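You operate a simulated robot arm through the tools that you are given. There is no shell and no other tool. Be economical: measure what you need, move in short steps, check, and stop when the job is done.

The job below is to be done with a simulated robot arm. You get a single attempt, and the scene is never put back.

## Task
Fit blue disc 27 and the black cover, turn-check it, then unclamp.
Fine: the clamp stays locked till the check is done; the other blue disc and the pieces beside the mat stay.
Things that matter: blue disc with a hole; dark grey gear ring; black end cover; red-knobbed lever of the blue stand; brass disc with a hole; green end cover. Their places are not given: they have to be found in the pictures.

The check looks at the end state, three seconds after you hand in, the way a careful person would. Anything else that was tipped, shoved, dropped, spilled or broken makes it a failure. A push-on lid holds only when it is set on centred and level and pressed home; a screw cap is set on level and turned clockwise until tight.

## Robot
A 6-joint arm with a two-finger parallel gripper, fixed in place. Base frame: the origin is at the foot of the arm, x ahead of it, y to its left, z up; the work surface is at about z = 800. Units: mm, rad, N and s.
With the tool pointing down near the work surface it reaches from about 240 to 640 mm from the base axis. Its first joint turns from -1.152 to 1.152 rad. Payload 2.7 kg.
The TCP is the grasp point between the finger pads, 23 mm short of the fingertips. In the tool frame z runs along the fingers and y along their closing line. The gripper opens to 94 mm. The fingers are 38 mm wide and 10 mm thick; the gripper's body (54 by 96 mm) begins 39 mm behind the TCP.
Orientation is that of the tool frame in the base frame, as [roll, pitch, yaw] about the fixed x, y, z axes, in that order (R = Rz(yaw) Ry(pitch) Rx(roll)). With the fingers straight down and closing along the base's y, the tool's x points along the base's -x, its y along +y and its z along -z.

## Interface
- The arm moves only by the tool play_rows. Its argument "deltas" is text: rows parted by semicolons, each of 7 numbers parted by spaces: the turn, a rotation vector about the tool's x, y, z in rad, then the shift along the tool's x, y, z in m, then the closure in counts, from 0 (fully open) to 255 (shut). In form: wx wy wz dx dy dz jaw; .... A call has 1 to 20 rows; each row is the pose to reach, as a shift and turn from the pose commanded when the call began, along the tool's axes at that moment. A row lasts 0.2 s, in which the tool goes at most 50 mm and 0.15 rad; a call with a longer step from one row to the next is refused whole, and so is a gripper value outside its range. A pose out of reach is approached as far as the arm can. The call stops where the force on the tool passes 40 N (or 10 N more than at its start, if that is more) or the arm is blocked; 0.2 s more then pass. The fingers move at their own pace (about 45 mm/s each) and stop on an object; they squeeze with about 43 N. The grip force told is the motor's: it shows also when the fingers shut on nothing. Time passes only in rows, and 0.2 s behind the last, so rows that repeat a pose let the fingers close. The reply holds the time, the measured pose of the TCP, the force on the tool along the base axes, the opening and the grip force, in the units named above and with some noise.
- Cameras (640 x 400 px; columns grow to the right, rows downward): "scene" is fixed at [74.2, -427, 1413]; the picture's right is [0.80, -0.61, 0.00], its down [-0.29, -0.38, -0.88] and it looks along [0.53, 0.70, -0.47] (base axes); focal length 321 px, centre (320, 200). "wrist" rides on the gripper at [-39, 0, -44] in the tool frame; the picture's right is [0.00, -1.00, 0.00], its down [0.97, 0.00, -0.24] and it looks along [0.24, 0.00, 0.97] (tool axes); focal length 218 px, centre (320, 200).
- snapshot(camera): a new picture of that camera. It takes no simulated time.
- locate(camera, pixels): there is no depth. For up to 12 entries [column, row, z] of the newest picture of that camera ("zoom" is the newest enlarged one), the place [x, y] in the base frame at which the ray of that pixel passes the height z, good to about 3 mm. It takes no simulated time.
- zoom(camera, box): a new picture of the part [left, top, right, bottom] of that camera's present view, enlarged. It takes no simulated time.
- job_done(): hands the job in; it is judged then, once.

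Work in short steps. Measure before you move; look again where a grasp or a placing could have gone wrong, and mend it. You have 80 turns and 54 pictures in all, those below and enlarged ones among them. Open the gripper and draw the arm clear of the work before you hand the job in, unless the task says otherwise; then end with one line.

The tools are called after "Emit:" by a JSON object that holds its "name" and its "arguments". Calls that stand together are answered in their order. play_rows: Moves the arm, as the interface text tells. Its arguments: {"type":"object","properties":{"deltas":{"type":"string"}},"required":["deltas"]} The other tools are called the same way: snapshot (camera) takes a picture; locate (camera, pixels) gives the place at which the rays of pixels pass given heights; zoom (camera, box) takes an enlarged picture of a part of a camera's view; job_done () hands the job in.

At the start:

```text
clock: 0.0
ee_pos: [379.3, 93.3, 1165.0]
tcp_rot: [3.142, -0.001, -3.141]
wrist_force: [0.6, -0.1, 0.6]
width: 94.0
finger_force: 0.0
```

scene: 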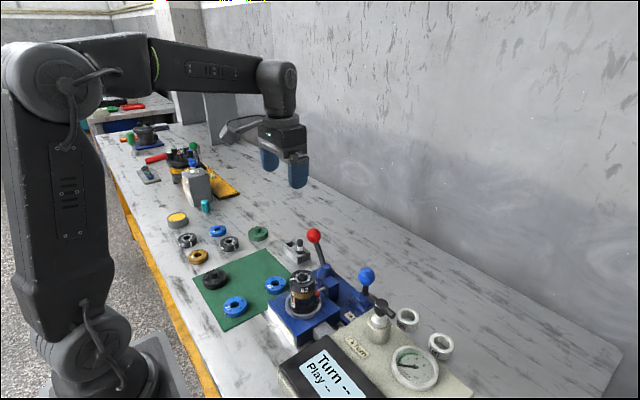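
wrist: 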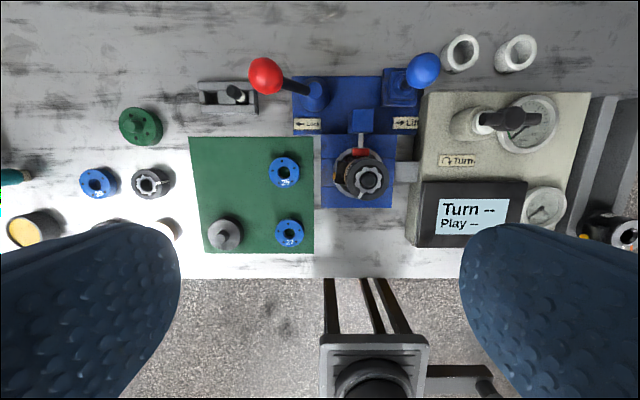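

The wrist view shows the green mat with two blue discs at (284,171) and (289,233), a black piece at (225,233), and the stand at (360,170). I enlarge these to read labels.

Emit:
{"name": "zoom", "arguments": {"camera": "wrist", "box": [180, 120, 320, 260]}}

Emit:
{"name": "zoom", "arguments": {"camera": "wrist", "box": [240, 40, 600, 265]}}

Emit:
{"name": "zoom", "arguments": {"camera": "scene", "box": [180, 210, 480, 398]}}

```text
2.86 times, centred on (250, 190) of wrist
```

zoom: 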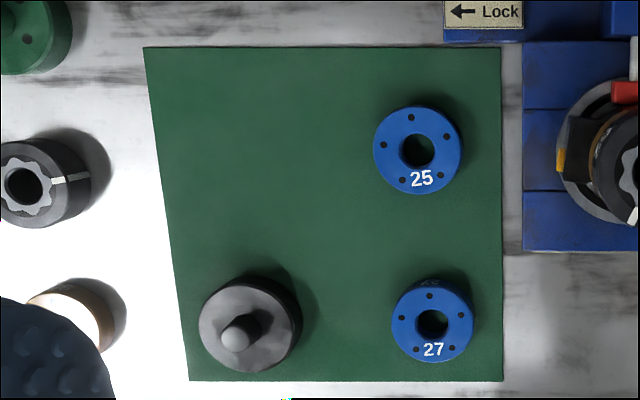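

```text
1.78 times, centred on (420, 152) of wrist
```

zoom: 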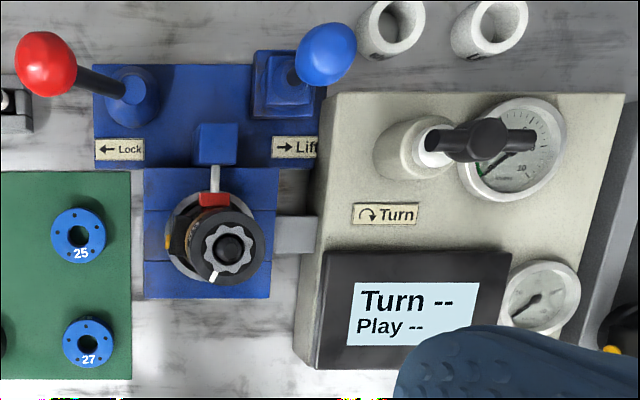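

```text
2.13 times, centred on (330, 304) of scene
```

zoom: 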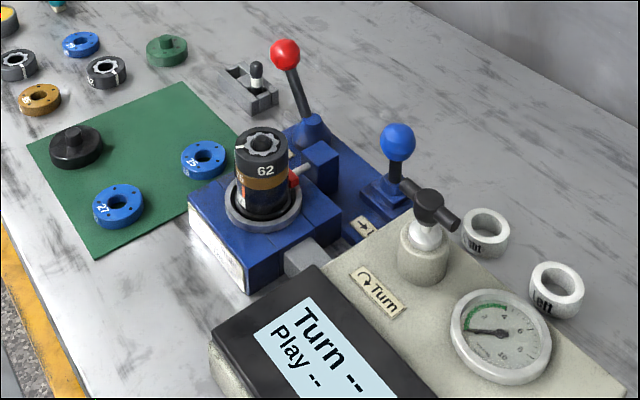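

I get positions of the main items, assuming plausible heights.

Emit:
{"name": "snapshot", "arguments": {"camera": "wrist"}}

Emit:
{"name": "locate", "arguments": {"camera": "wrist", "pixels": [[284, 171, 815], [289, 233, 815], [225, 233, 820], [229, 236, 845], [360, 176, 850], [369, 179, 890], [265, 75, 930], [312, 95, 830], [423, 70, 920], [440, 210, 880], [495, 120, 900], [360, 130, 870]]}}

Emit:
{"name": "locate", "arguments": {"camera": "scene", "pixels": [[314, 235, 930], [302, 275, 890], [302, 275, 910], [302, 275, 900], [236, 304, 815], [275, 283, 815], [215, 272, 845], [324, 269, 830], [367, 275, 920], [379, 305, 900]]}}

```text
48 pictures are left
```

wrist: 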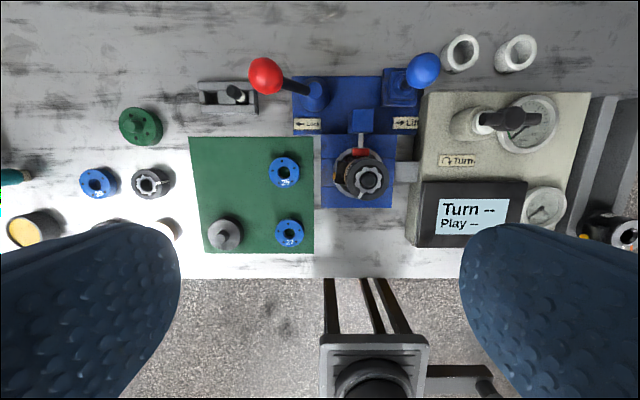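

```text
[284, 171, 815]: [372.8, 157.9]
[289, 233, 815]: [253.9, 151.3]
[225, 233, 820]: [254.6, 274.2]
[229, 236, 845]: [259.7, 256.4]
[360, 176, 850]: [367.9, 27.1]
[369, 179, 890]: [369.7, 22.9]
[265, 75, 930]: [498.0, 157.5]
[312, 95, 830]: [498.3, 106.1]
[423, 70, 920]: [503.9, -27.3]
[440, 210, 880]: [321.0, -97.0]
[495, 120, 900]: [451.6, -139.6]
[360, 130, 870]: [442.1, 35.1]
```

```text
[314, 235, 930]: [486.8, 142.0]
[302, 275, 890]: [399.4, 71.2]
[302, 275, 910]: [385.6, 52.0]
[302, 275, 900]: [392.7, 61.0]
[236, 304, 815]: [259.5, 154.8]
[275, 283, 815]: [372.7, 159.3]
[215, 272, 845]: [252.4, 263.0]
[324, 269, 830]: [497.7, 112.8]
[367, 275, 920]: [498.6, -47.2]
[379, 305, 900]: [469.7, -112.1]
```

The tower sits at about (373, 32) with its top near z=930. I move the camera closer above it to inspect (no contact, fingers stay well above everything).

Emit:
{"name": "play_rows", "arguments": {"deltas": "0 0 0 0 -0.02 0.033 0;0 0 0 0 -0.04 0.066 0;0 0 0 0 -0.061 0.1 0;0 0 0 0 -0.061 0.1 0"}}

Emit:
{"name": "snapshot", "arguments": {"camera": "wrist"}}

Emit:
{"name": "zoom", "arguments": {"camera": "scene", "box": [255, 220, 405, 350]}}

```text
clock: 1.0
ee_pos: [379.7, 29.7, 1064.1]
tcp_rot: [-3.142, -0.001, 3.141]
wrist_force: [0.4, 0.0, 0.2]
width: 93.8
finger_force: 0.0
```

```text
47 pictures are left
```

wrist: 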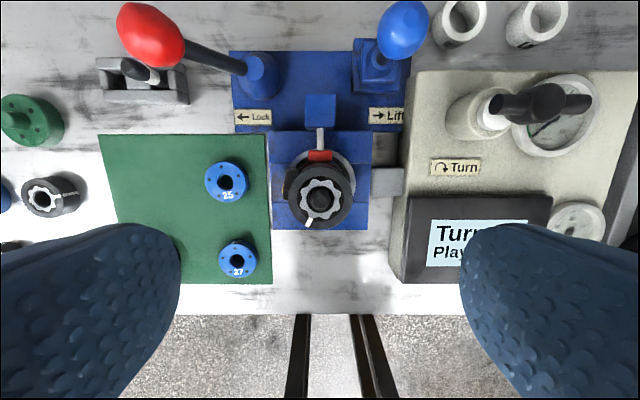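

```text
3.08 times, centred on (330, 285) of scene
```

zoom: 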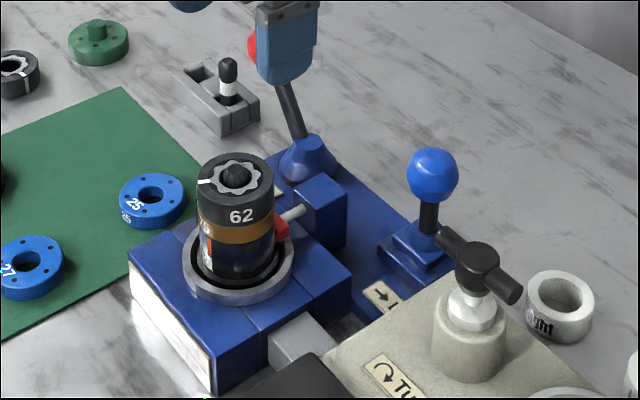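

I enlarge the tower in the wrist view and the turn knob.

Emit:
{"name": "zoom", "arguments": {"camera": "wrist", "box": [260, 120, 400, 240]}}

Emit:
{"name": "zoom", "arguments": {"camera": "wrist", "box": [0, 80, 280, 280]}}

Emit:
{"name": "locate", "arguments": {"camera": "wrist", "pixels": [[320, 199, 930], [293, 199, 930], [348, 199, 930], [320, 172, 930], [320, 227, 930], [226, 182, 815], [238, 260, 815], [308, 223, 930], [540, 103, 900], [490, 115, 900], [578, 102, 900]]}}

```text
3.33 times, centred on (330, 180) of wrist
```

zoom: 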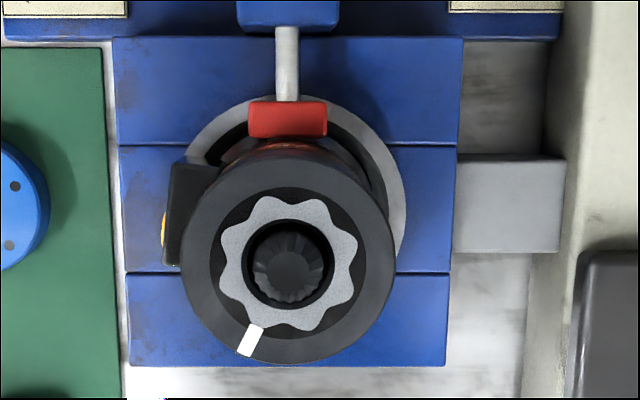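

```text
2.00 times, centred on (140, 180) of wrist
```

zoom: 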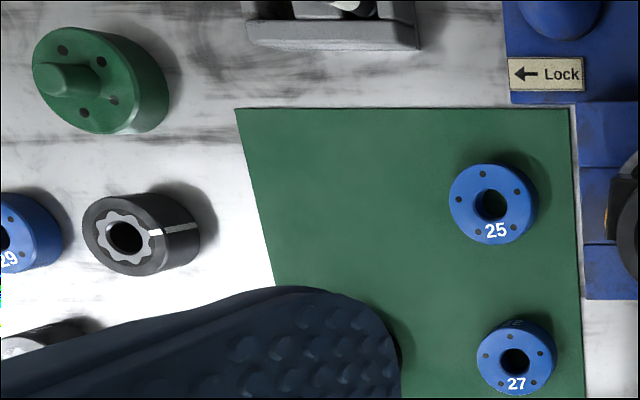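

```text
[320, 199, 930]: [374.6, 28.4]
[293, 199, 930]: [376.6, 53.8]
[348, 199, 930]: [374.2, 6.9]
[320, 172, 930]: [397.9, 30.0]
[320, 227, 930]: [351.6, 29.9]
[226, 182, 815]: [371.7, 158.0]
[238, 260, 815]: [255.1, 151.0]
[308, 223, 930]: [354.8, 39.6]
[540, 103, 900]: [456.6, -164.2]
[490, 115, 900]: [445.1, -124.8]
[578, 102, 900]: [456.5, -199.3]
```

The stack shows gear ring 62 on top at about (375,29), so disc 27 and then the cover go on top. I move over disc 27 at (255,152) for a close view.

Emit:
{"name": "play_rows", "arguments": {"deltas": "0 0 0 0.025 0.0244 0.02 0;0 0 0 0.05 0.049 0.04 0;0 0 0 0.075 0.0732 0.065 0;0 0 0 0.1 0.098 0.1 0;0 0 0 0.125 0.122 0.134 0;0 0 0 0.125 0.122 0.134 0"}}

Emit:
{"name": "snapshot", "arguments": {"camera": "wrist"}}

Emit:
{"name": "zoom", "arguments": {"camera": "scene", "box": [255, 220, 405, 350]}}

```text
clock: 2.4
ee_pos: [255.2, 155.3, 930.2]
tcp_rot: [3.141, 0.0, 3.141]
wrist_force: [0.1, -0.5, 0.0]
width: 93.9
finger_force: 0.0
```

```text
43 pictures are left
```

wrist: 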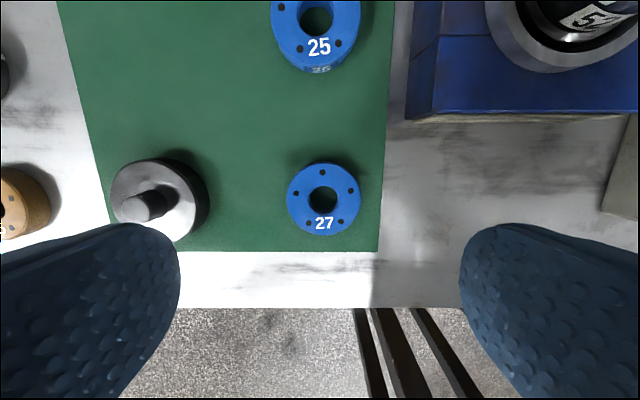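

```text
3.08 times, centred on (330, 285) of scene
```

zoom: 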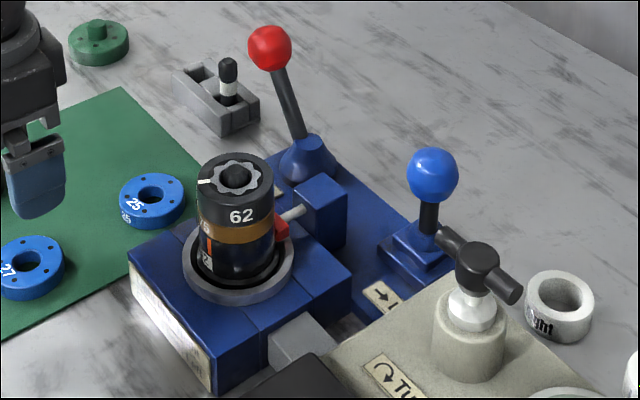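

I locate disc 27's top face (edges 287–361, rows 162–236) and the cover (top face, knob), from the wrist and scene pictures.

Emit:
{"name": "locate", "arguments": {"camera": "wrist", "pixels": [[324, 199, 818], [287, 199, 818], [361, 199, 818], [324, 162, 818], [324, 236, 818], [157, 198, 825], [144, 206, 845], [324, 199, 810], [324, 199, 825]]}}

Emit:
{"name": "zoom", "arguments": {"camera": "scene", "box": [180, 230, 330, 340]}}

```text
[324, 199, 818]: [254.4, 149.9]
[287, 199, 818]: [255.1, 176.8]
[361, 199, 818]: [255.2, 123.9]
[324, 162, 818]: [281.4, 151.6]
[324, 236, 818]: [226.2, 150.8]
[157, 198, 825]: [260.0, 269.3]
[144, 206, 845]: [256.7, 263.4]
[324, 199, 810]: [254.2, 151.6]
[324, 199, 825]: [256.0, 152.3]
```

```text
3.64 times, centred on (255, 285) of scene
```

zoom: 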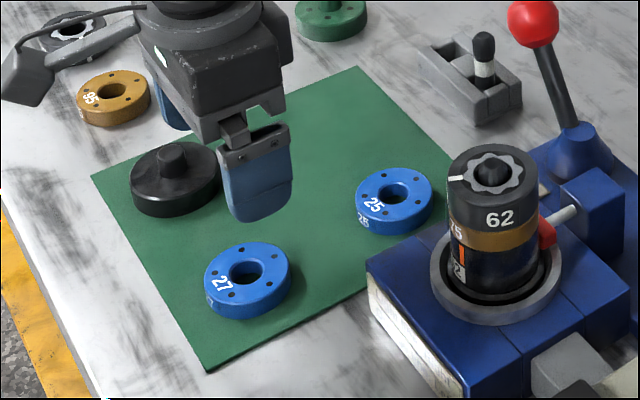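

Disc 27 is at (255,151), ~54 mm across, ~15 mm tall. I descend to TCP z≈826 so the tips straddle it, then close.

Emit:
{"name": "play_rows", "arguments": {"deltas": "0 0 0 0 -0.003 0.035 0;0 0 0 0 -0.003 0.07 0;0 0 0 0 -0.003 0.09 0;0 0 0 0 -0.003 0.105 0;0 0 0 0 -0.003 0.105 0"}}

Emit:
{"name": "snapshot", "arguments": {"camera": "wrist"}}

```text
clock: 3.6
ee_pos: [255.7, 150.1, 827.6]
tcp_rot: [-3.141, -0.002, 3.141]
wrist_force: [-0.7, 0.4, 0.1]
width: 94.2
finger_force: 0.1
```

```text
40 pictures are left
```

wrist: 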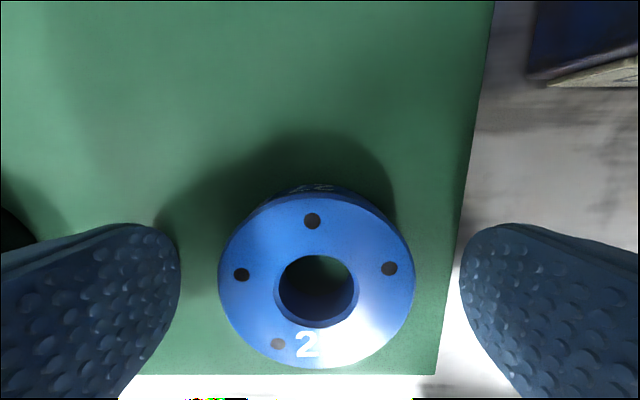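

The disc is between the fingers at (316,280). I verify its centre against the TCP before closing.

Emit:
{"name": "locate", "arguments": {"camera": "wrist", "pixels": [[316, 280, 815], [219, 280, 815], [414, 280, 815], [316, 193, 815], [316, 367, 815], [180, 262, 808], [460, 262, 808], [316, 280, 812], [316, 280, 818]]}}

```text
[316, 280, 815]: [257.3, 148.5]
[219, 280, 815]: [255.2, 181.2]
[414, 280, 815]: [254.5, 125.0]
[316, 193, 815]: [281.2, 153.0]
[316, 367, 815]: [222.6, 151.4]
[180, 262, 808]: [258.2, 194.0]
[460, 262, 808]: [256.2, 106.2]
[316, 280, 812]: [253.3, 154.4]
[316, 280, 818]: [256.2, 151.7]
```

Centred within a few mm; close the fingers.

Emit:
{"name": "play_rows", "arguments": {"deltas": "0 0 0 0 0 0 255;0 0 0 0 0 0 255;0 0 0 0 0 0 255;0 0 0 0 0 0 255;0 0 0 0 0 0 255"}}

Emit:
{"name": "snapshot", "arguments": {"camera": "wrist"}}

```text
clock: 4.8
ee_pos: [256.1, 150.8, 827.8]
tcp_rot: [3.141, 0.001, 3.141]
wrist_force: [1.3, 2.5, 0.0]
width: 55.2
finger_force: 43.2
```

```text
39 pictures are left
```

wrist: 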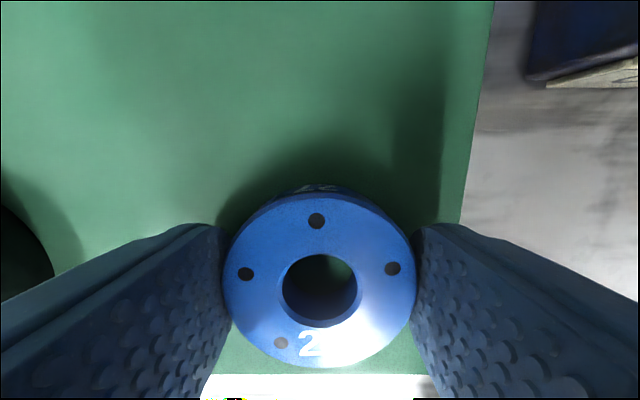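

Disc 27 is held (width 55.2, grip 43 N) and centred on the TCP. I lift it and bring it near the tower, keeping the tower in view above the held disc.

Emit:
{"name": "play_rows", "arguments": {"deltas": "0 0 0 0 0 -0.04 255;0 0 0 0 0 -0.08 255;0 0 0 0 0 -0.125 255;0 0 0 0 0 -0.174 255;0 0 0 -0.015 -0.04 -0.174 255;0 0 0 -0.03 -0.08 -0.174 255;0 0 0 -0.05 -0.121 -0.174 255;0 0 0 -0.05 -0.121 -0.174 255"}}

Emit:
{"name": "snapshot", "arguments": {"camera": "wrist"}}

```text
clock: 6.6
ee_pos: [304.0, 28.4, 1001.5]
tcp_rot: [3.141, -0.001, -3.141]
wrist_force: [-1.1, -0.2, -1.9]
width: 55.2
finger_force: 43.0
```

```text
38 pictures are left
```

wrist: 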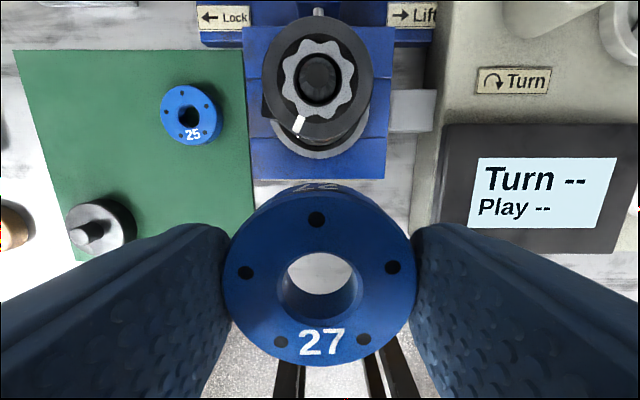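

The tower top is at about (317,77). I enlarge it for accurate relative measurement.

Emit:
{"name": "zoom", "arguments": {"camera": "wrist", "box": [240, 0, 400, 160]}}

Emit:
{"name": "zoom", "arguments": {"camera": "wrist", "box": [210, 170, 430, 380]}}

```text
2.50 times, centred on (320, 80) of wrist
```

zoom: 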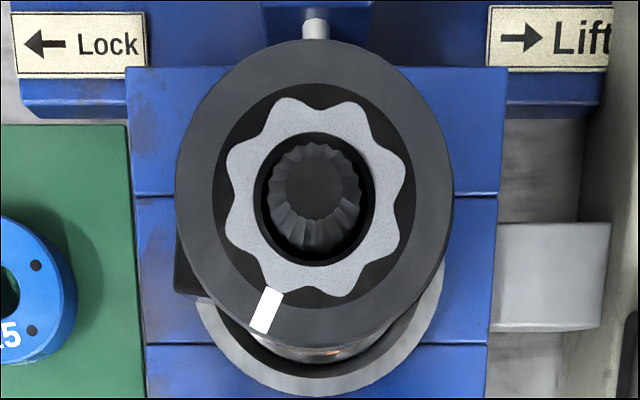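

```text
1.90 times, centred on (320, 275) of wrist
```

zoom: 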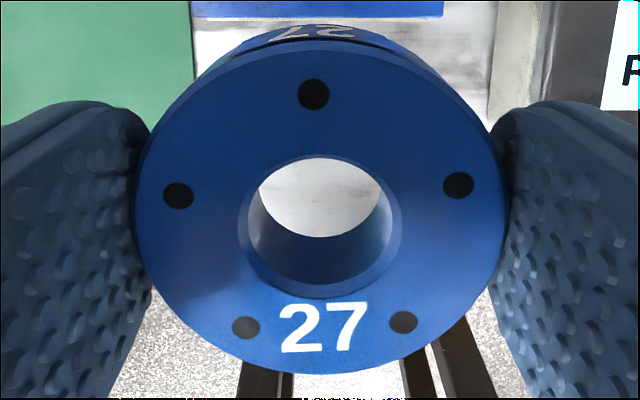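

Measured from this view: the disc is centred on the TCP; the tower axis is ~70.3 mm ahead and ~1.2 mm to the left, tower top z≈925, shaft tip a few mm above. I move over it with ~10 mm clearance and check.

Emit:
{"name": "play_rows", "arguments": {"deltas": "0 0 0 -0.035 0.0012 0 255;0 0 0 -0.0703 0.0012 0 255;0 0 0 -0.0703 0.0012 0.018 255;0 0 0 -0.0703 0.0012 0.032 255;0 0 0 -0.0703 0.0012 0.032 255"}}

Emit:
{"name": "zoom", "arguments": {"camera": "wrist", "box": [210, 170, 430, 380]}}

Emit:
{"name": "zoom", "arguments": {"camera": "scene", "box": [240, 210, 370, 330]}}

```text
clock: 7.8
ee_pos: [374.0, 33.8, 967.3]
tcp_rot: [3.141, -0.001, 3.14]
wrist_force: [0.3, 0.6, -2.5]
width: 55.3
finger_force: 42.8
```

```text
1.90 times, centred on (320, 275) of wrist
```

zoom: 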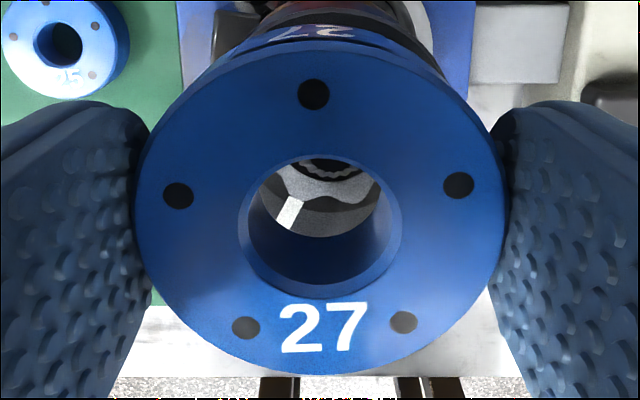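

```text
3.33 times, centred on (305, 270) of scene
```

zoom: 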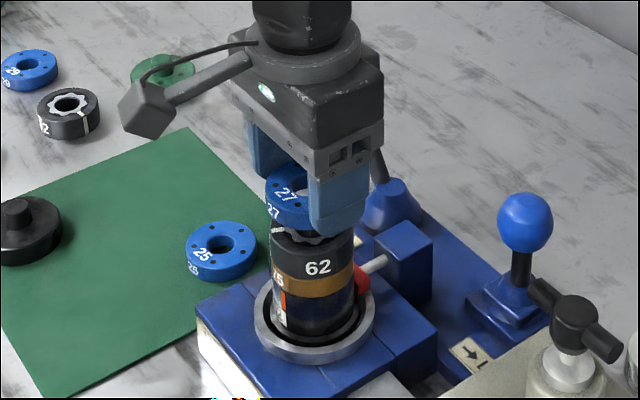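

I zoom into the hole view to check lateral alignment between gear hole/shaft and the disc.

Emit:
{"name": "zoom", "arguments": {"camera": "wrist", "box": [270, 225, 370, 305]}}

Emit:
{"name": "zoom", "arguments": {"camera": "wrist", "box": [220, 140, 420, 265]}}

```text
5.00 times, centred on (320, 265) of wrist
```

zoom: 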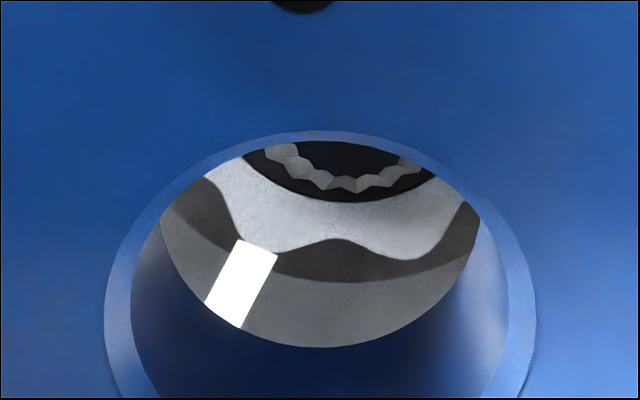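

```text
3.20 times, centred on (320, 202) of wrist
```

zoom: 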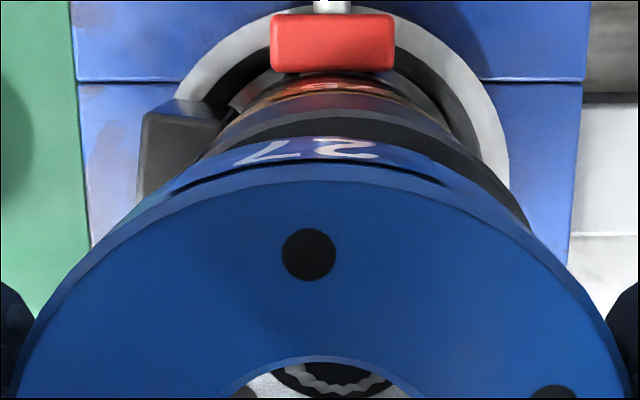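

The gear hole/shaft shows at column ≈324 vs disc hole 320, so the tower is ~1.7 mm to the right (−y); fore-aft is aligned. I correct and recheck.

Emit:
{"name": "play_rows", "arguments": {"deltas": "0 0 0 0 -0.0017 0 255;0 0 0 0 -0.0017 0 255;0 0 0 0 -0.0017 0 255"}}

Emit:
{"name": "zoom", "arguments": {"camera": "wrist", "box": [270, 225, 370, 305]}}

```text
clock: 8.6
ee_pos: [375.3, 30.4, 967.8]
tcp_rot: [3.142, -0.001, -3.141]
wrist_force: [0.4, 0.4, -1.4]
width: 55.1
finger_force: 43.1
```

```text
5.00 times, centred on (320, 265) of wrist
```

zoom: 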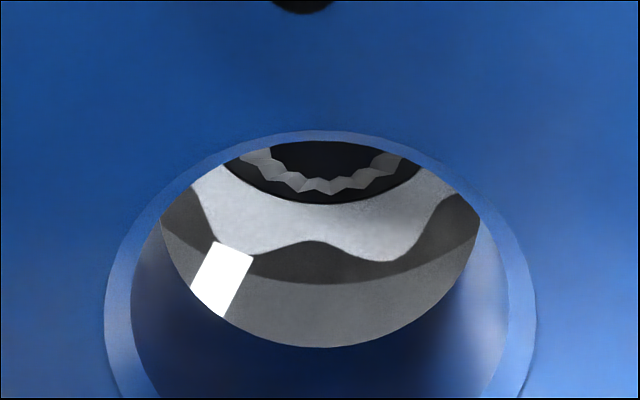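

Aligned (both ≈320). I lower in small increments, watching force.

Emit:
{"name": "play_rows", "arguments": {"deltas": "0 0 0 0 0 0.004 255;0 0 0 0 0 0.008 255;0 0 0 0 0 0.011 255;0 0 0 0 0 0.013 255;0 0 0 0 0 0.013 255"}}

Emit:
{"name": "zoom", "arguments": {"camera": "wrist", "box": [270, 225, 370, 305]}}

Emit:
{"name": "zoom", "arguments": {"camera": "scene", "box": [260, 240, 350, 320]}}

```text
clock: 9.8
ee_pos: [376.3, 29.5, 954.4]
tcp_rot: [3.139, -0.001, -3.141]
wrist_force: [0.1, 0.2, -1.6]
width: 55.2
finger_force: 43.2
```

```text
5.00 times, centred on (320, 265) of wrist
```

zoom: 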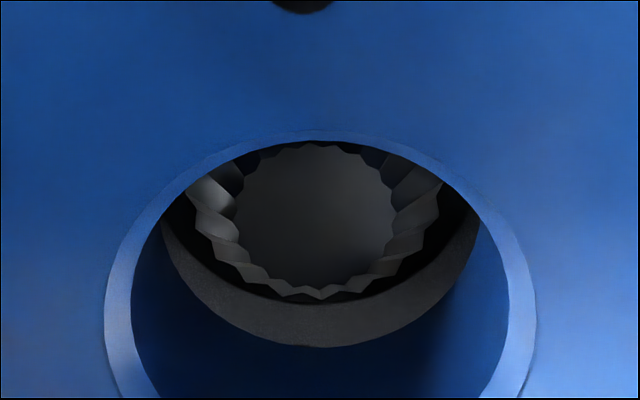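

```text
5.00 times, centred on (305, 280) of scene
```

zoom: 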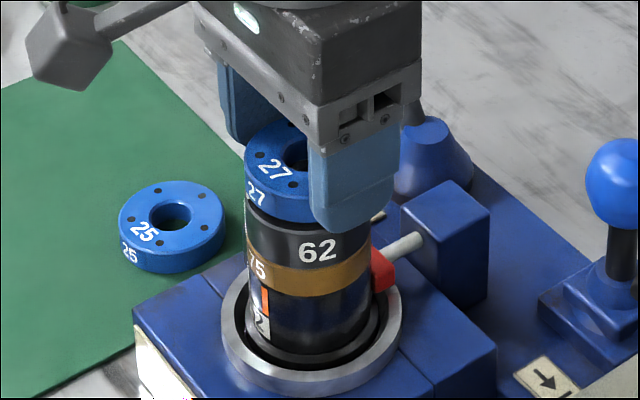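

The shaft shows centred inside the disc hole and a few mm gap remains. I continue down by up to 5 mm.

Emit:
{"name": "play_rows", "arguments": {"deltas": "0 0 0 0 0 0.001 255;0 0 0 0 0 0.002 255;0 0 0 0 0 0.003 255;0 0 0 0 0 0.004 255;0 0 0 0 0 0.005 255;0 0 0 0 0 0.005 255"}}

Emit:
{"name": "zoom", "arguments": {"camera": "scene", "box": [260, 240, 350, 320]}}

```text
clock: 11.2
ee_pos: [374.1, 29.0, 950.4]
tcp_rot: [-3.141, -0.002, 3.141]
wrist_force: [-0.4, -0.6, -1.1]
width: 55.6
finger_force: 43.1
```

```text
5.00 times, centred on (305, 280) of scene
```

zoom: 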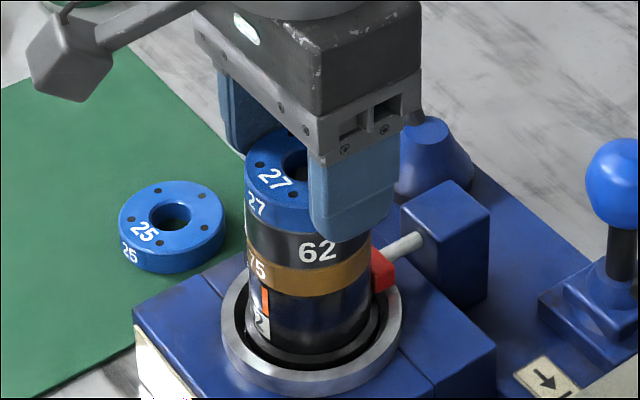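

Almost touching, no force yet. I keep going by half-millimetre steps until force shows.

Emit:
{"name": "play_rows", "arguments": {"deltas": "0 0 0 0 0 0.0005 255;0 0 0 0 0 0.001 255;0 0 0 0 0 0.0015 255;0 0 0 0 0 0.002 255;0 0 0 0 0 0.0025 255"}}

Emit:
{"name": "zoom", "arguments": {"camera": "scene", "box": [260, 240, 350, 320]}}

```text
clock: 12.4
ee_pos: [375.1, 28.9, 947.9]
tcp_rot: [-3.141, 0.004, 3.14]
wrist_force: [-3.3, -8.5, 32.7]
width: 55.1
finger_force: 43.3
```

```text
5.00 times, centred on (305, 280) of scene
```

zoom: 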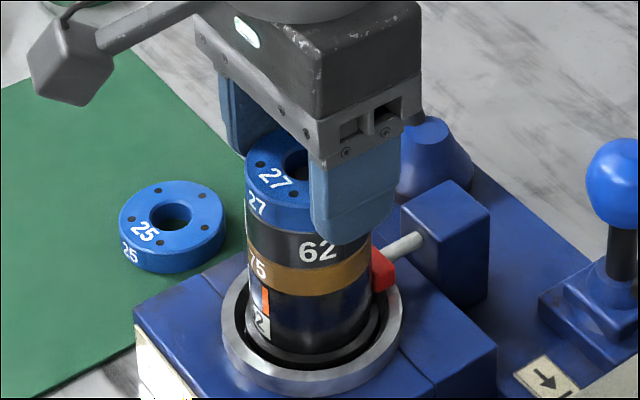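

Contact at 33 N: the disc is flat on the gear ring. I ease the pressure, open, and retreat upward.

Emit:
{"name": "play_rows", "arguments": {"deltas": "0 0 0 0 0 -0.001 255;0 0 0 0 0 -0.001 200;0 0 0 0 0 -0.001 100;0 0 0 0 0 -0.001 0;0 0 0 0 0 -0.001 0;0 0 0 0 0 -0.001 0;0 0 0 0 0 -0.03 0;0 0 0 0 0 -0.07 0;0 0 0 0.04 0 -0.1 0;0 0 0 0.07 0 -0.1 0;0 0 0 0.07 0 -0.1 0"}}

Emit:
{"name": "snapshot", "arguments": {"camera": "wrist"}}

Emit:
{"name": "zoom", "arguments": {"camera": "scene", "box": [260, 240, 350, 320]}}

```text
clock: 14.8
ee_pos: [304.1, 30.5, 1049.3]
tcp_rot: [-3.141, -0.001, -3.141]
wrist_force: [0.0, -0.5, 0.8]
width: 93.9
finger_force: 0.1
```

```text
26 pictures are left
```

wrist: 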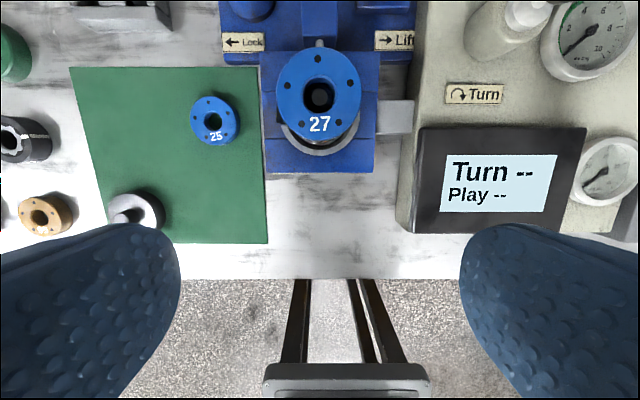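

```text
5.00 times, centred on (305, 280) of scene
```

zoom: 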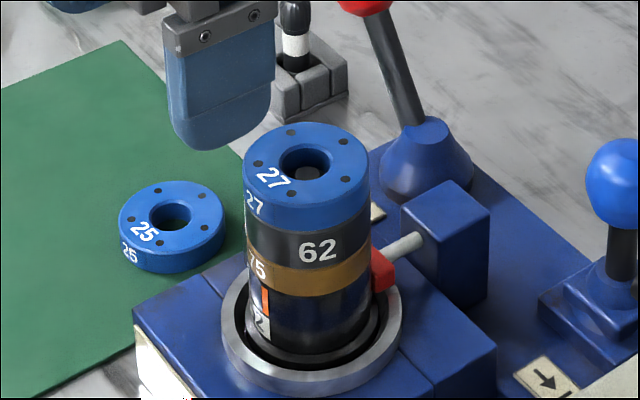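

Disc 27 sits flush and concentric. Next the black cover near (257,266): I move above it for a close view.

Emit:
{"name": "play_rows", "arguments": {"deltas": "0 0 0 0.008 0.04 0 0;0 0 0 0.016 0.08 0.01 0;0 0 0 0.024 0.12 0.03 0;0 0 0 0.032 0.16 0.05 0;0 0 0 0.04 0.2 0.08 0;0 0 0 0.048 0.235 0.109 0;0 0 0 0.048 0.235 0.109 0"}}

Emit:
{"name": "snapshot", "arguments": {"camera": "wrist"}}

```text
refused: row 5 steps farther than a row can; nothing moved
```

```text
24 pictures are left
```

wrist: 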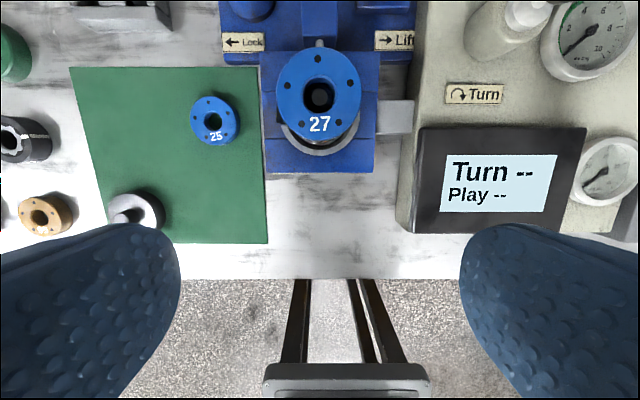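

The call was refused for a too long step; I repeat it with shorter steps (and won't batch the picture).

Emit:
{"name": "play_rows", "arguments": {"deltas": "0 0 0 0.008 0.035 0 0;0 0 0 0.016 0.07 0.01 0;0 0 0 0.024 0.105 0.03 0;0 0 0 0.032 0.14 0.05 0;0 0 0 0.04 0.175 0.07 0;0 0 0 0.044 0.205 0.09 0;0 0 0 0.048 0.235 0.109 0;0 0 0 0.048 0.235 0.109 0"}}

```text
clock: 16.6
ee_pos: [255.9, 265.6, 939.2]
tcp_rot: [3.141, 0.001, 3.141]
wrist_force: [0.7, 0.8, 0.5]
width: 93.8
finger_force: 0.1
```

Now at (256,265.6,939); take a close view.

Emit:
{"name": "snapshot", "arguments": {"camera": "wrist"}}

```text
23 pictures are left
```

wrist: 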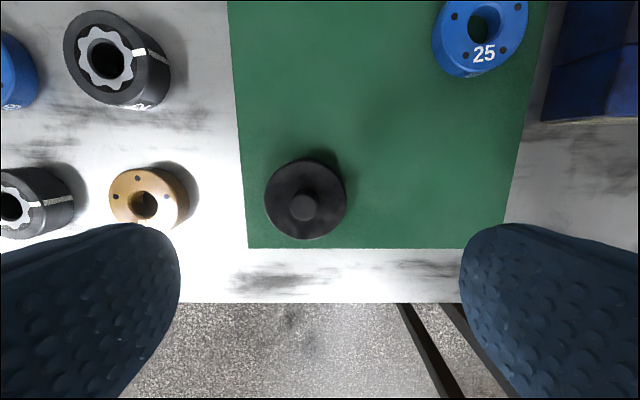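

I locate the cover's body outline (265–346, 160–240) and knob (303,208).

Emit:
{"name": "locate", "arguments": {"camera": "wrist", "pixels": [[305.5, 200, 822], [265, 200, 822], [346, 200, 822], [305, 160, 822], [305, 240, 822], [303, 208, 838], [305.5, 200, 820], [303, 208, 835], [303, 208, 840]]}}

Emit:
{"name": "zoom", "arguments": {"camera": "wrist", "box": [255, 145, 355, 255]}}

```text
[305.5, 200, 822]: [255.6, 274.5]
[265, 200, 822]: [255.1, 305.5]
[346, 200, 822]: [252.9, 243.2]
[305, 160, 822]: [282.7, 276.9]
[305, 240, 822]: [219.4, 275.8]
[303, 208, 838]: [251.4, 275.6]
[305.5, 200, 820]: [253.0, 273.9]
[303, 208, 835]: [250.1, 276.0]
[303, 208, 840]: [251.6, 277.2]
```

```text
3.64 times, centred on (305, 200) of wrist
```

zoom: 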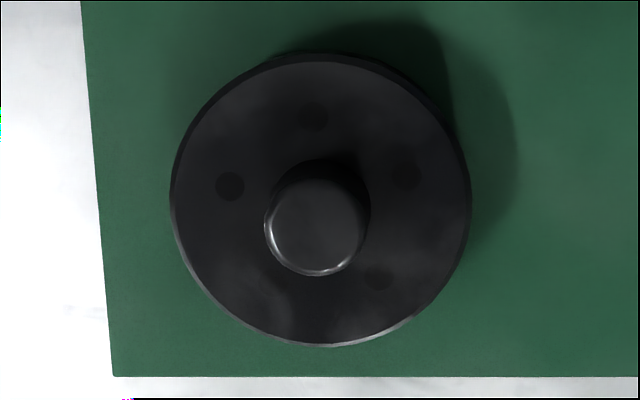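

The cover body is ~62 mm across, centre ≈(253,275.5), top ≈823. I shift (+2 mm tool x, +10.7 mm tool y) and descend to straddle it.

Emit:
{"name": "play_rows", "arguments": {"deltas": "0 0 0 0.002 0.0107 0.02 0;0 0 0 0.002 0.0107 0.055 0;0 0 0 0.002 0.0107 0.085 0;0 0 0 0.002 0.0107 0.1 0;0 0 0 0.002 0.0107 0.112 0;0 0 0 0.002 0.0107 0.112 0"}}

Emit:
{"name": "snapshot", "arguments": {"camera": "wrist"}}

```text
clock: 18.0
ee_pos: [255.5, 275.9, 826.6]
tcp_rot: [3.141, 0.0, 3.141]
wrist_force: [0.4, -0.3, 0.2]
width: 93.8
finger_force: 0.0
```

```text
21 pictures are left
```

wrist: 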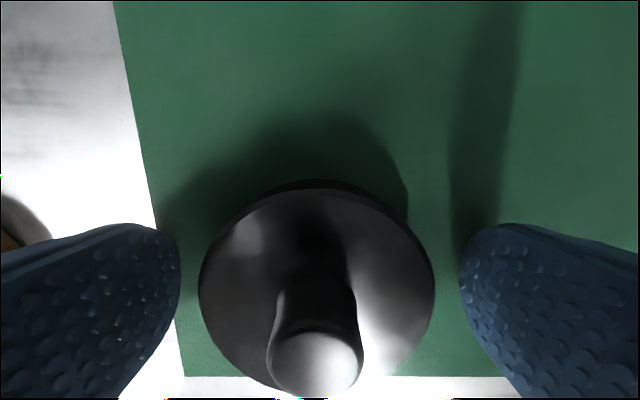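

The cover lies between the fingers; close on it.

Emit:
{"name": "play_rows", "arguments": {"deltas": "0 0 0 0.001 0 0 0;0 0 0 0.001 0 0 255;0 0 0 0.001 0 0 255;0 0 0 0.001 0 0 255;0 0 0 0.001 0 0 255;0 0 0 0.001 0 0 255"}}

```text
clock: 19.4
ee_pos: [254.3, 276.9, 827.0]
tcp_rot: [-3.14, 0.0, 3.14]
wrist_force: [-0.7, 3.8, 1.8]
width: 64.0
finger_force: 43.3
```

Held at 64 mm. I lift and carry it to ~70 mm short of the tower for a measuring look.

Emit:
{"name": "play_rows", "arguments": {"deltas": "0 0 0 0.001 0 -0.03 255;0 0 0 0.001 0 -0.07 255;0 0 0 0.001 0 -0.115 255;0 0 0 0.001 0 -0.16 255;0 0 0 0 -0.035 -0.19 255;0 0 0 -0.008 -0.075 -0.195 255;0 0 0 -0.016 -0.115 -0.195 255;0 0 0 -0.024 -0.155 -0.195 255;0 0 0 -0.032 -0.195 -0.195 255;0 0 0 -0.042 -0.23 -0.195 255;0 0 0 -0.051 -0.2457 -0.195 255;0 0 0 -0.051 -0.2457 -0.195 255;0 0 0 -0.051 -0.2457 -0.195 255"}}

Emit:
{"name": "snapshot", "arguments": {"camera": "wrist"}}

```text
clock: 22.2
ee_pos: [304.6, 28.9, 1023.3]
tcp_rot: [3.141, -0.001, -3.142]
wrist_force: [-0.4, 0.1, -2.2]
width: 64.0
finger_force: 43.2
```

```text
20 pictures are left
```

wrist: 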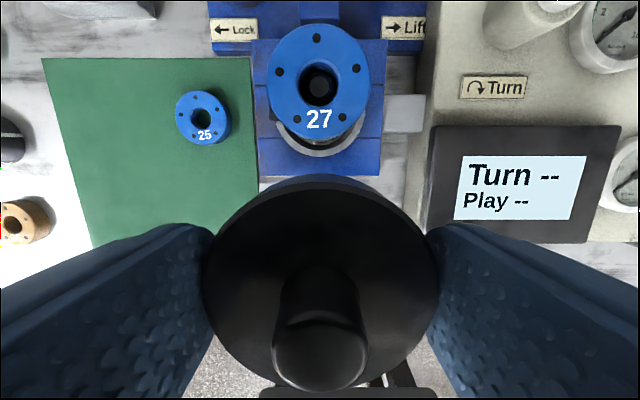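

I enlarge the cover and the tower for exact offsets.

Emit:
{"name": "zoom", "arguments": {"camera": "wrist", "box": [200, 165, 440, 400]}}

Emit:
{"name": "zoom", "arguments": {"camera": "wrist", "box": [250, 10, 390, 160]}}

```text
1.70 times, centred on (320, 282) of wrist
```

zoom: 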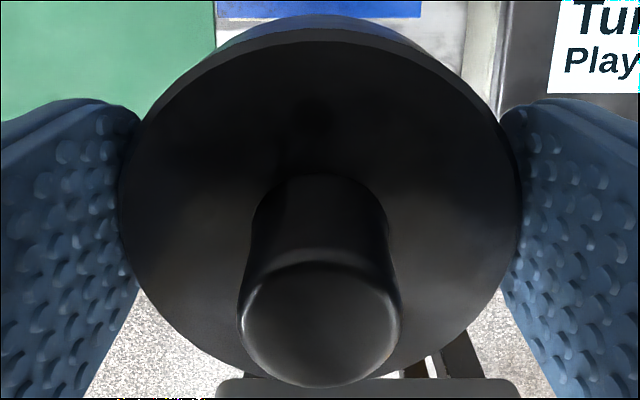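

```text
2.67 times, centred on (320, 85) of wrist
```

zoom: 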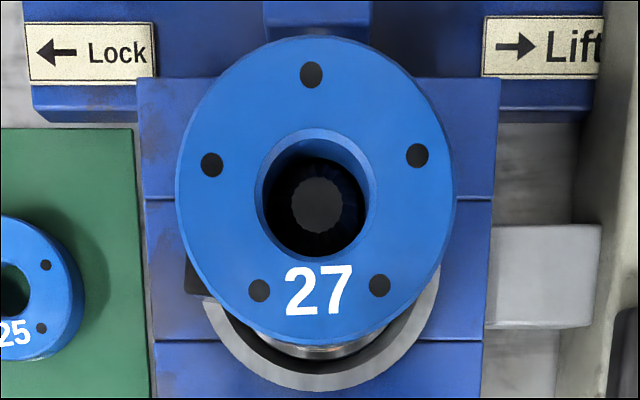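

Tower axis is ≈71 mm ahead, lateral aligned. I move over it with cover bottom ~5 mm above the disc and check in the scene view.

Emit:
{"name": "play_rows", "arguments": {"deltas": "0 0 0 -0.035 0 0 255;0 0 0 -0.071 0 0 255;0 0 0 -0.071 0 0.025 255;0 0 0 -0.071 0 0.045 255;0 0 0 -0.071 0 0.049 255;0 0 0 -0.071 0 0.049 255"}}

Emit:
{"name": "zoom", "arguments": {"camera": "scene", "box": [260, 230, 350, 310]}}

Emit:
{"name": "zoom", "arguments": {"camera": "wrist", "box": [210, 80, 430, 215]}}

```text
clock: 23.6
ee_pos: [376.6, 29.3, 972.1]
tcp_rot: [-3.141, 0.0, -3.141]
wrist_force: [0.4, 0.0, -3.4]
width: 64.1
finger_force: 42.5
```

```text
5.00 times, centred on (305, 270) of scene
```

zoom: 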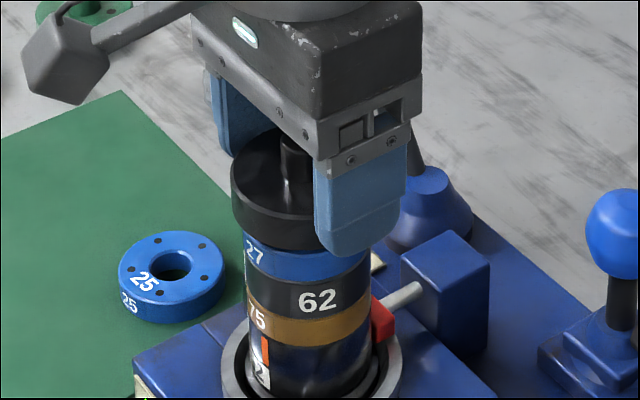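

```text
2.91 times, centred on (320, 148) of wrist
```

zoom: 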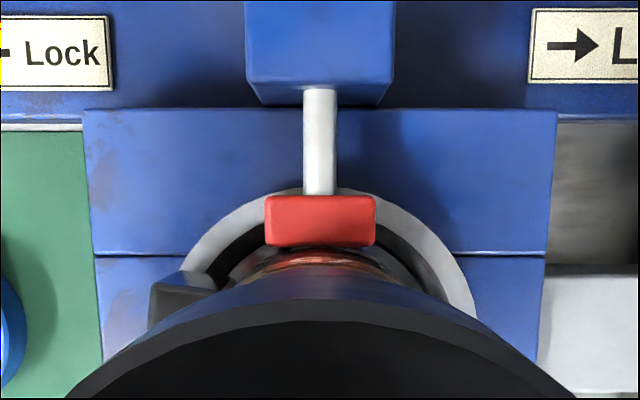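

The cover overhangs the disc evenly (left overhang ≈12 px, expected ≈10). I lower in 1 mm steps watching force.

Emit:
{"name": "play_rows", "arguments": {"deltas": "0 0 0 0 0 0.001 255;0 0 0 0 0 0.002 255;0 0 0 0 0 0.003 255;0 0 0 0 0 0.004 255;0 0 0 0 0 0.005 255;0 0 0 0 0 0.006 255;0 0 0 0 0 0.007 255;0 0 0 0 0 0.007 255"}}

Emit:
{"name": "zoom", "arguments": {"camera": "scene", "box": [260, 230, 350, 310]}}

```text
clock: 25.4
ee_pos: [376.9, 28.5, 965.6]
tcp_rot: [3.141, 0.0, -3.141]
wrist_force: [0.0, 0.3, -2.8]
width: 64.0
finger_force: 42.6
```

```text
5.00 times, centred on (305, 270) of scene
```

zoom: 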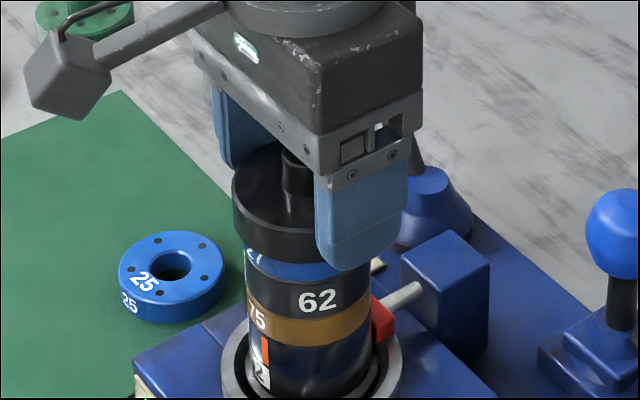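

No force; the skirt appears to be sliding over the disc. Continue down.

Emit:
{"name": "play_rows", "arguments": {"deltas": "0 0 0 0 0 0.001 255;0 0 0 0 0 0.002 255;0 0 0 0 0 0.003 255;0 0 0 0 0 0.004 255;0 0 0 0 0 0.005 255;0 0 0 0 0 0.006 255;0 0 0 0 0 0.007 255;0 0 0 0 0 0.008 255"}}

```text
clock: 27.2
ee_pos: [375.2, 29.7, 959.0]
tcp_rot: [-3.141, 0.001, 3.141]
wrist_force: [-8.4, 1.4, 22.0]
width: 64.0
finger_force: 42.6
```

Force of 22 N appears (with −8 N in x). I look before pressing further.

Emit:
{"name": "zoom", "arguments": {"camera": "scene", "box": [260, 230, 350, 310]}}

```text
5.00 times, centred on (305, 270) of scene
```

zoom: 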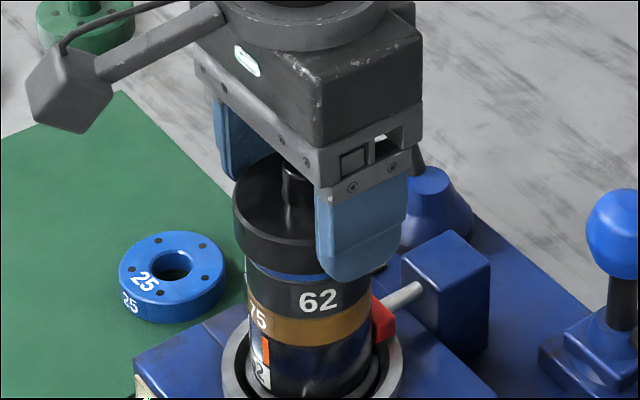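

The cover is nearly over the disc with ~3 mm blue still visible. I ease ~0.6 mm in −x (relieving side load) and press on.

Emit:
{"name": "play_rows", "arguments": {"deltas": "0 0 0 0.0006 0 0 255;0 0 0 0.0006 0 0 255;0 0 0 0.0006 0 0.0005 255;0 0 0 0.0006 0 0.001 255;0 0 0 0.0006 0 0.0015 255;0 0 0 0.0006 0 0.002 255;0 0 0 0.0006 0 0.0025 255;0 0 0 0.0006 0 0.003 255"}}

```text
clock: 28.1
ee_pos: [376.2, 29.4, 958.0]
tcp_rot: [-3.14, 0.001, -3.139]
wrist_force: [-2.9, -0.8, 4.2]
width: 64.0
finger_force: 42.9
stopped in row 4: the force on the tool passed its limit (the readings are from after the stop); the commanded pose is now the measured one
```

The press stopped on the 40 N limit at z≈958. I look at whether it is home.

Emit:
{"name": "zoom", "arguments": {"camera": "scene", "box": [260, 230, 350, 310]}}

```text
5.00 times, centred on (305, 270) of scene
```

zoom: 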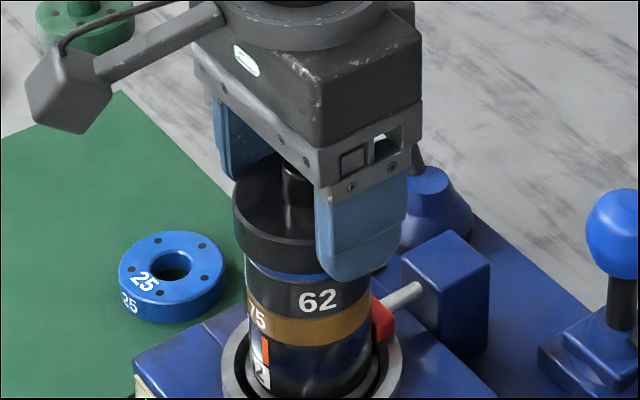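

I press once more straight down to see whether it moves further or is bottomed.

Emit:
{"name": "play_rows", "arguments": {"deltas": "0 0 0 0 0 0.0005 255;0 0 0 0 0 0.001 255;0 0 0 0 0 0.0015 255;0 0 0 0 0 0.0018 255;0 0 0 0 0 0.0021 255;0 0 0 0 0 0.0024 255;0 0 0 0 0 0.0027 255;0 0 0 0 0 0.003 255"}}

```text
clock: 29.1
ee_pos: [376.0, 29.6, 959.4]
tcp_rot: [-3.142, 0.004, -3.141]
wrist_force: [-2.5, -0.7, 4.4]
width: 63.9
finger_force: 42.8
stopped in row 5: the force on the tool passed its limit (the readings are from after the stop); the commanded pose is now the measured one
```

It holds against 40 N without further travel. Release and retreat, then inspect.

Emit:
{"name": "play_rows", "arguments": {"deltas": "0 0 0 0 0 0 255;0 0 0 0 0 0 180;0 0 0 0 0 0 90;0 0 0 0 0 0 0;0 0 0 0 0 0 0;0 0 0 0 0 0 0;0 0 0 0 0 -0.03 0;0 0 0 0 0 -0.07 0;0 0 0 0.04 0 -0.09 0;0 0 0 0.07 0 -0.09 0;0 0 0 0.07 0 -0.09 0"}}

Emit:
{"name": "snapshot", "arguments": {"camera": "wrist"}}

Emit:
{"name": "zoom", "arguments": {"camera": "scene", "box": [260, 220, 460, 345]}}

```text
clock: 31.5
ee_pos: [305.1, 28.6, 1046.4]
tcp_rot: [3.141, 0.007, -3.14]
wrist_force: [0.8, -0.3, -0.5]
width: 93.9
finger_force: 0.2
```

```text
12 pictures are left
```

wrist: 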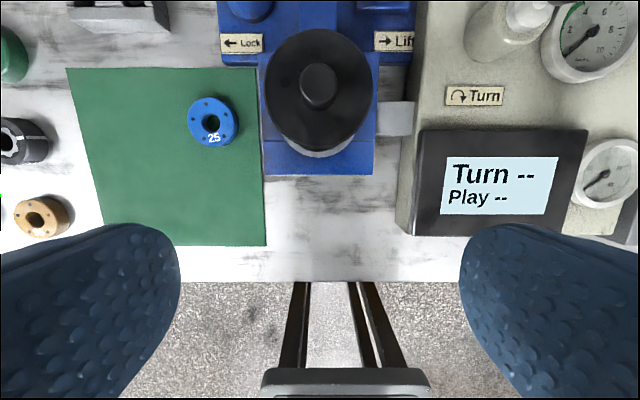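

```text
3.20 times, centred on (360, 282) of scene
```

zoom: 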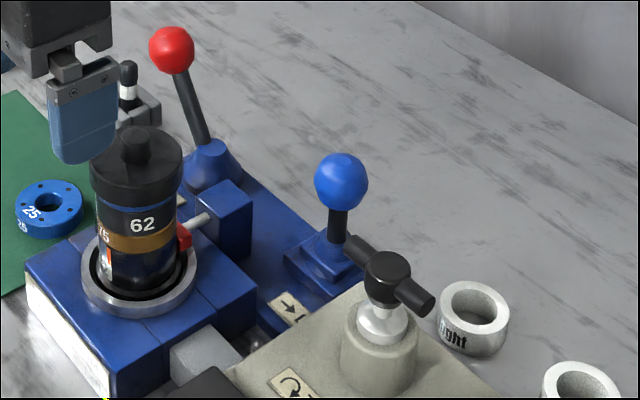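

The cover looks level and seated. Triangulating the Turn handle: hub ≈(449,−139,932), bar along y from −105 to −170. I move above it with the gripper turned −90° so the fingers close along x, leaving room for clockwise turning.

Emit:
{"name": "play_rows", "arguments": {"deltas": "0 0 -0.14 -0.013 -0.015 0 0;0 0 -0.28 -0.026 -0.03 0 0;0 0 -0.42 -0.039 -0.046 0 0;0 0 -0.56 -0.052 -0.061 0 0;0 0 -0.7 -0.065 -0.076 0 0;0 0 -0.84 -0.078 -0.092 0 0;0 0 -0.98 -0.092 -0.107 0 0;0 0 -1.12 -0.105 -0.122 0 0;0 0 -1.26 -0.118 -0.137 0 0;0 0 -1.4 -0.131 -0.153 0 0;0 0 -1.54 -0.144 -0.168 0 0;0 0 -1.5708 -0.144 -0.168 0.02 0;0 0 -1.5708 -0.144 -0.168 0.02 0"}}

Emit:
{"name": "snapshot", "arguments": {"camera": "wrist"}}

```text
clock: 34.3
ee_pos: [453.4, -138.3, 1027.2]
tcp_rot: [-3.135, 0.0, -1.57]
wrist_force: [-0.1, 0.0, 0.8]
width: 94.1
finger_force: 0.1
```

```text
10 pictures are left
```

wrist: 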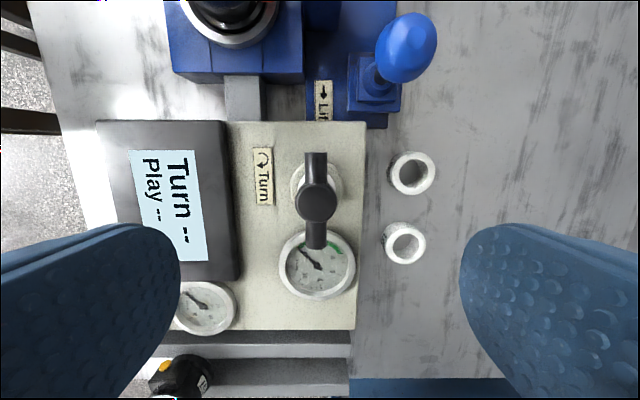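

Hub shows at (316,203): shift −3.3 mm tool x, +2.6 mm tool y, then lower to TCP ≈948 around the hub and check.

Emit:
{"name": "play_rows", "arguments": {"deltas": "0 0 0 -0.0033 0.0026 0.03 0;0 0 0 -0.0033 0.0026 0.06 0;0 0 0 -0.0033 0.0026 0.078 0;0 0 0 -0.0033 0.0026 0.078 0"}}

Emit:
{"name": "zoom", "arguments": {"camera": "scene", "box": [320, 250, 440, 340]}}

```text
clock: 35.3
ee_pos: [448.8, -135.0, 951.2]
tcp_rot: [-3.136, 0.001, -1.569]
wrist_force: [0.5, 0.0, 1.6]
width: 94.0
finger_force: 0.0
```

```text
4.44 times, centred on (380, 295) of scene
```

zoom: 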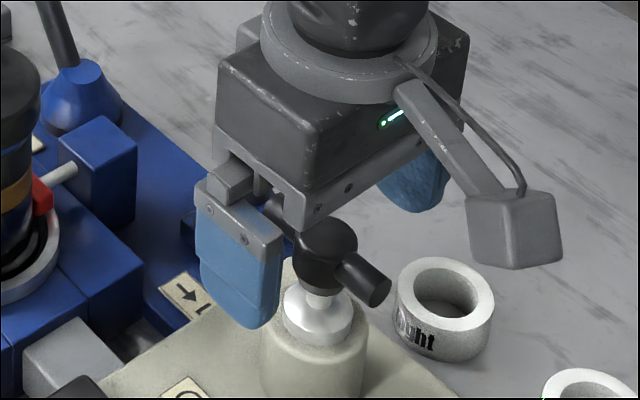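

The hub centre computes to z≈924 (top ≈935). I lower 10 mm more and close on the hub.

Emit:
{"name": "play_rows", "arguments": {"deltas": "0 0 0 0 0 0.005 0;0 0 0 0 0 0.01 0;0 0 0 0 0 0.01 255;0 0 0 0 0 0.01 255;0 0 0 0 0 0.01 255;0 0 0 0 0 0.01 255;0 0 0 0 0 0.01 255;0 0 0 0 0 0.01 255"}}

Emit:
{"name": "snapshot", "arguments": {"camera": "wrist"}}

```text
clock: 37.1
ee_pos: [449.7, -135.0, 941.0]
tcp_rot: [-3.134, -0.002, -1.569]
wrist_force: [19.2, -0.5, -4.6]
width: 28.1
finger_force: 44.9
```

```text
8 pictures are left
```

wrist: 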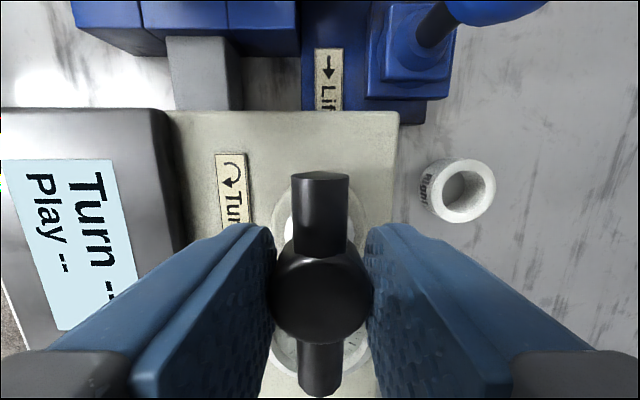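

Hub is firmly held (28.1 mm), with 19 N side load; I relieve by ~1 mm and turn clockwise (positive about tool z) by 0.6 rad.

Emit:
{"name": "play_rows", "arguments": {"deltas": "0 0 0 0 -0.001 0 255;0 0 0.1 0 -0.001 0 255;0 0 0.2 0 -0.001 0 255;0 0 0.3 0 -0.001 0 255;0 0 0.4 0 -0.001 0 255;0 0 0.5 0 -0.001 0 255;0 0 0.6 0 -0.001 0 255;0 0 0.6 0 -0.001 0 255"}}

```text
clock: 38.9
ee_pos: [451.1, -135.4, 941.9]
tcp_rot: [-3.135, 0.005, -2.17]
wrist_force: [25.2, 0.1, -2.7]
width: 27.8
finger_force: 45.3
```

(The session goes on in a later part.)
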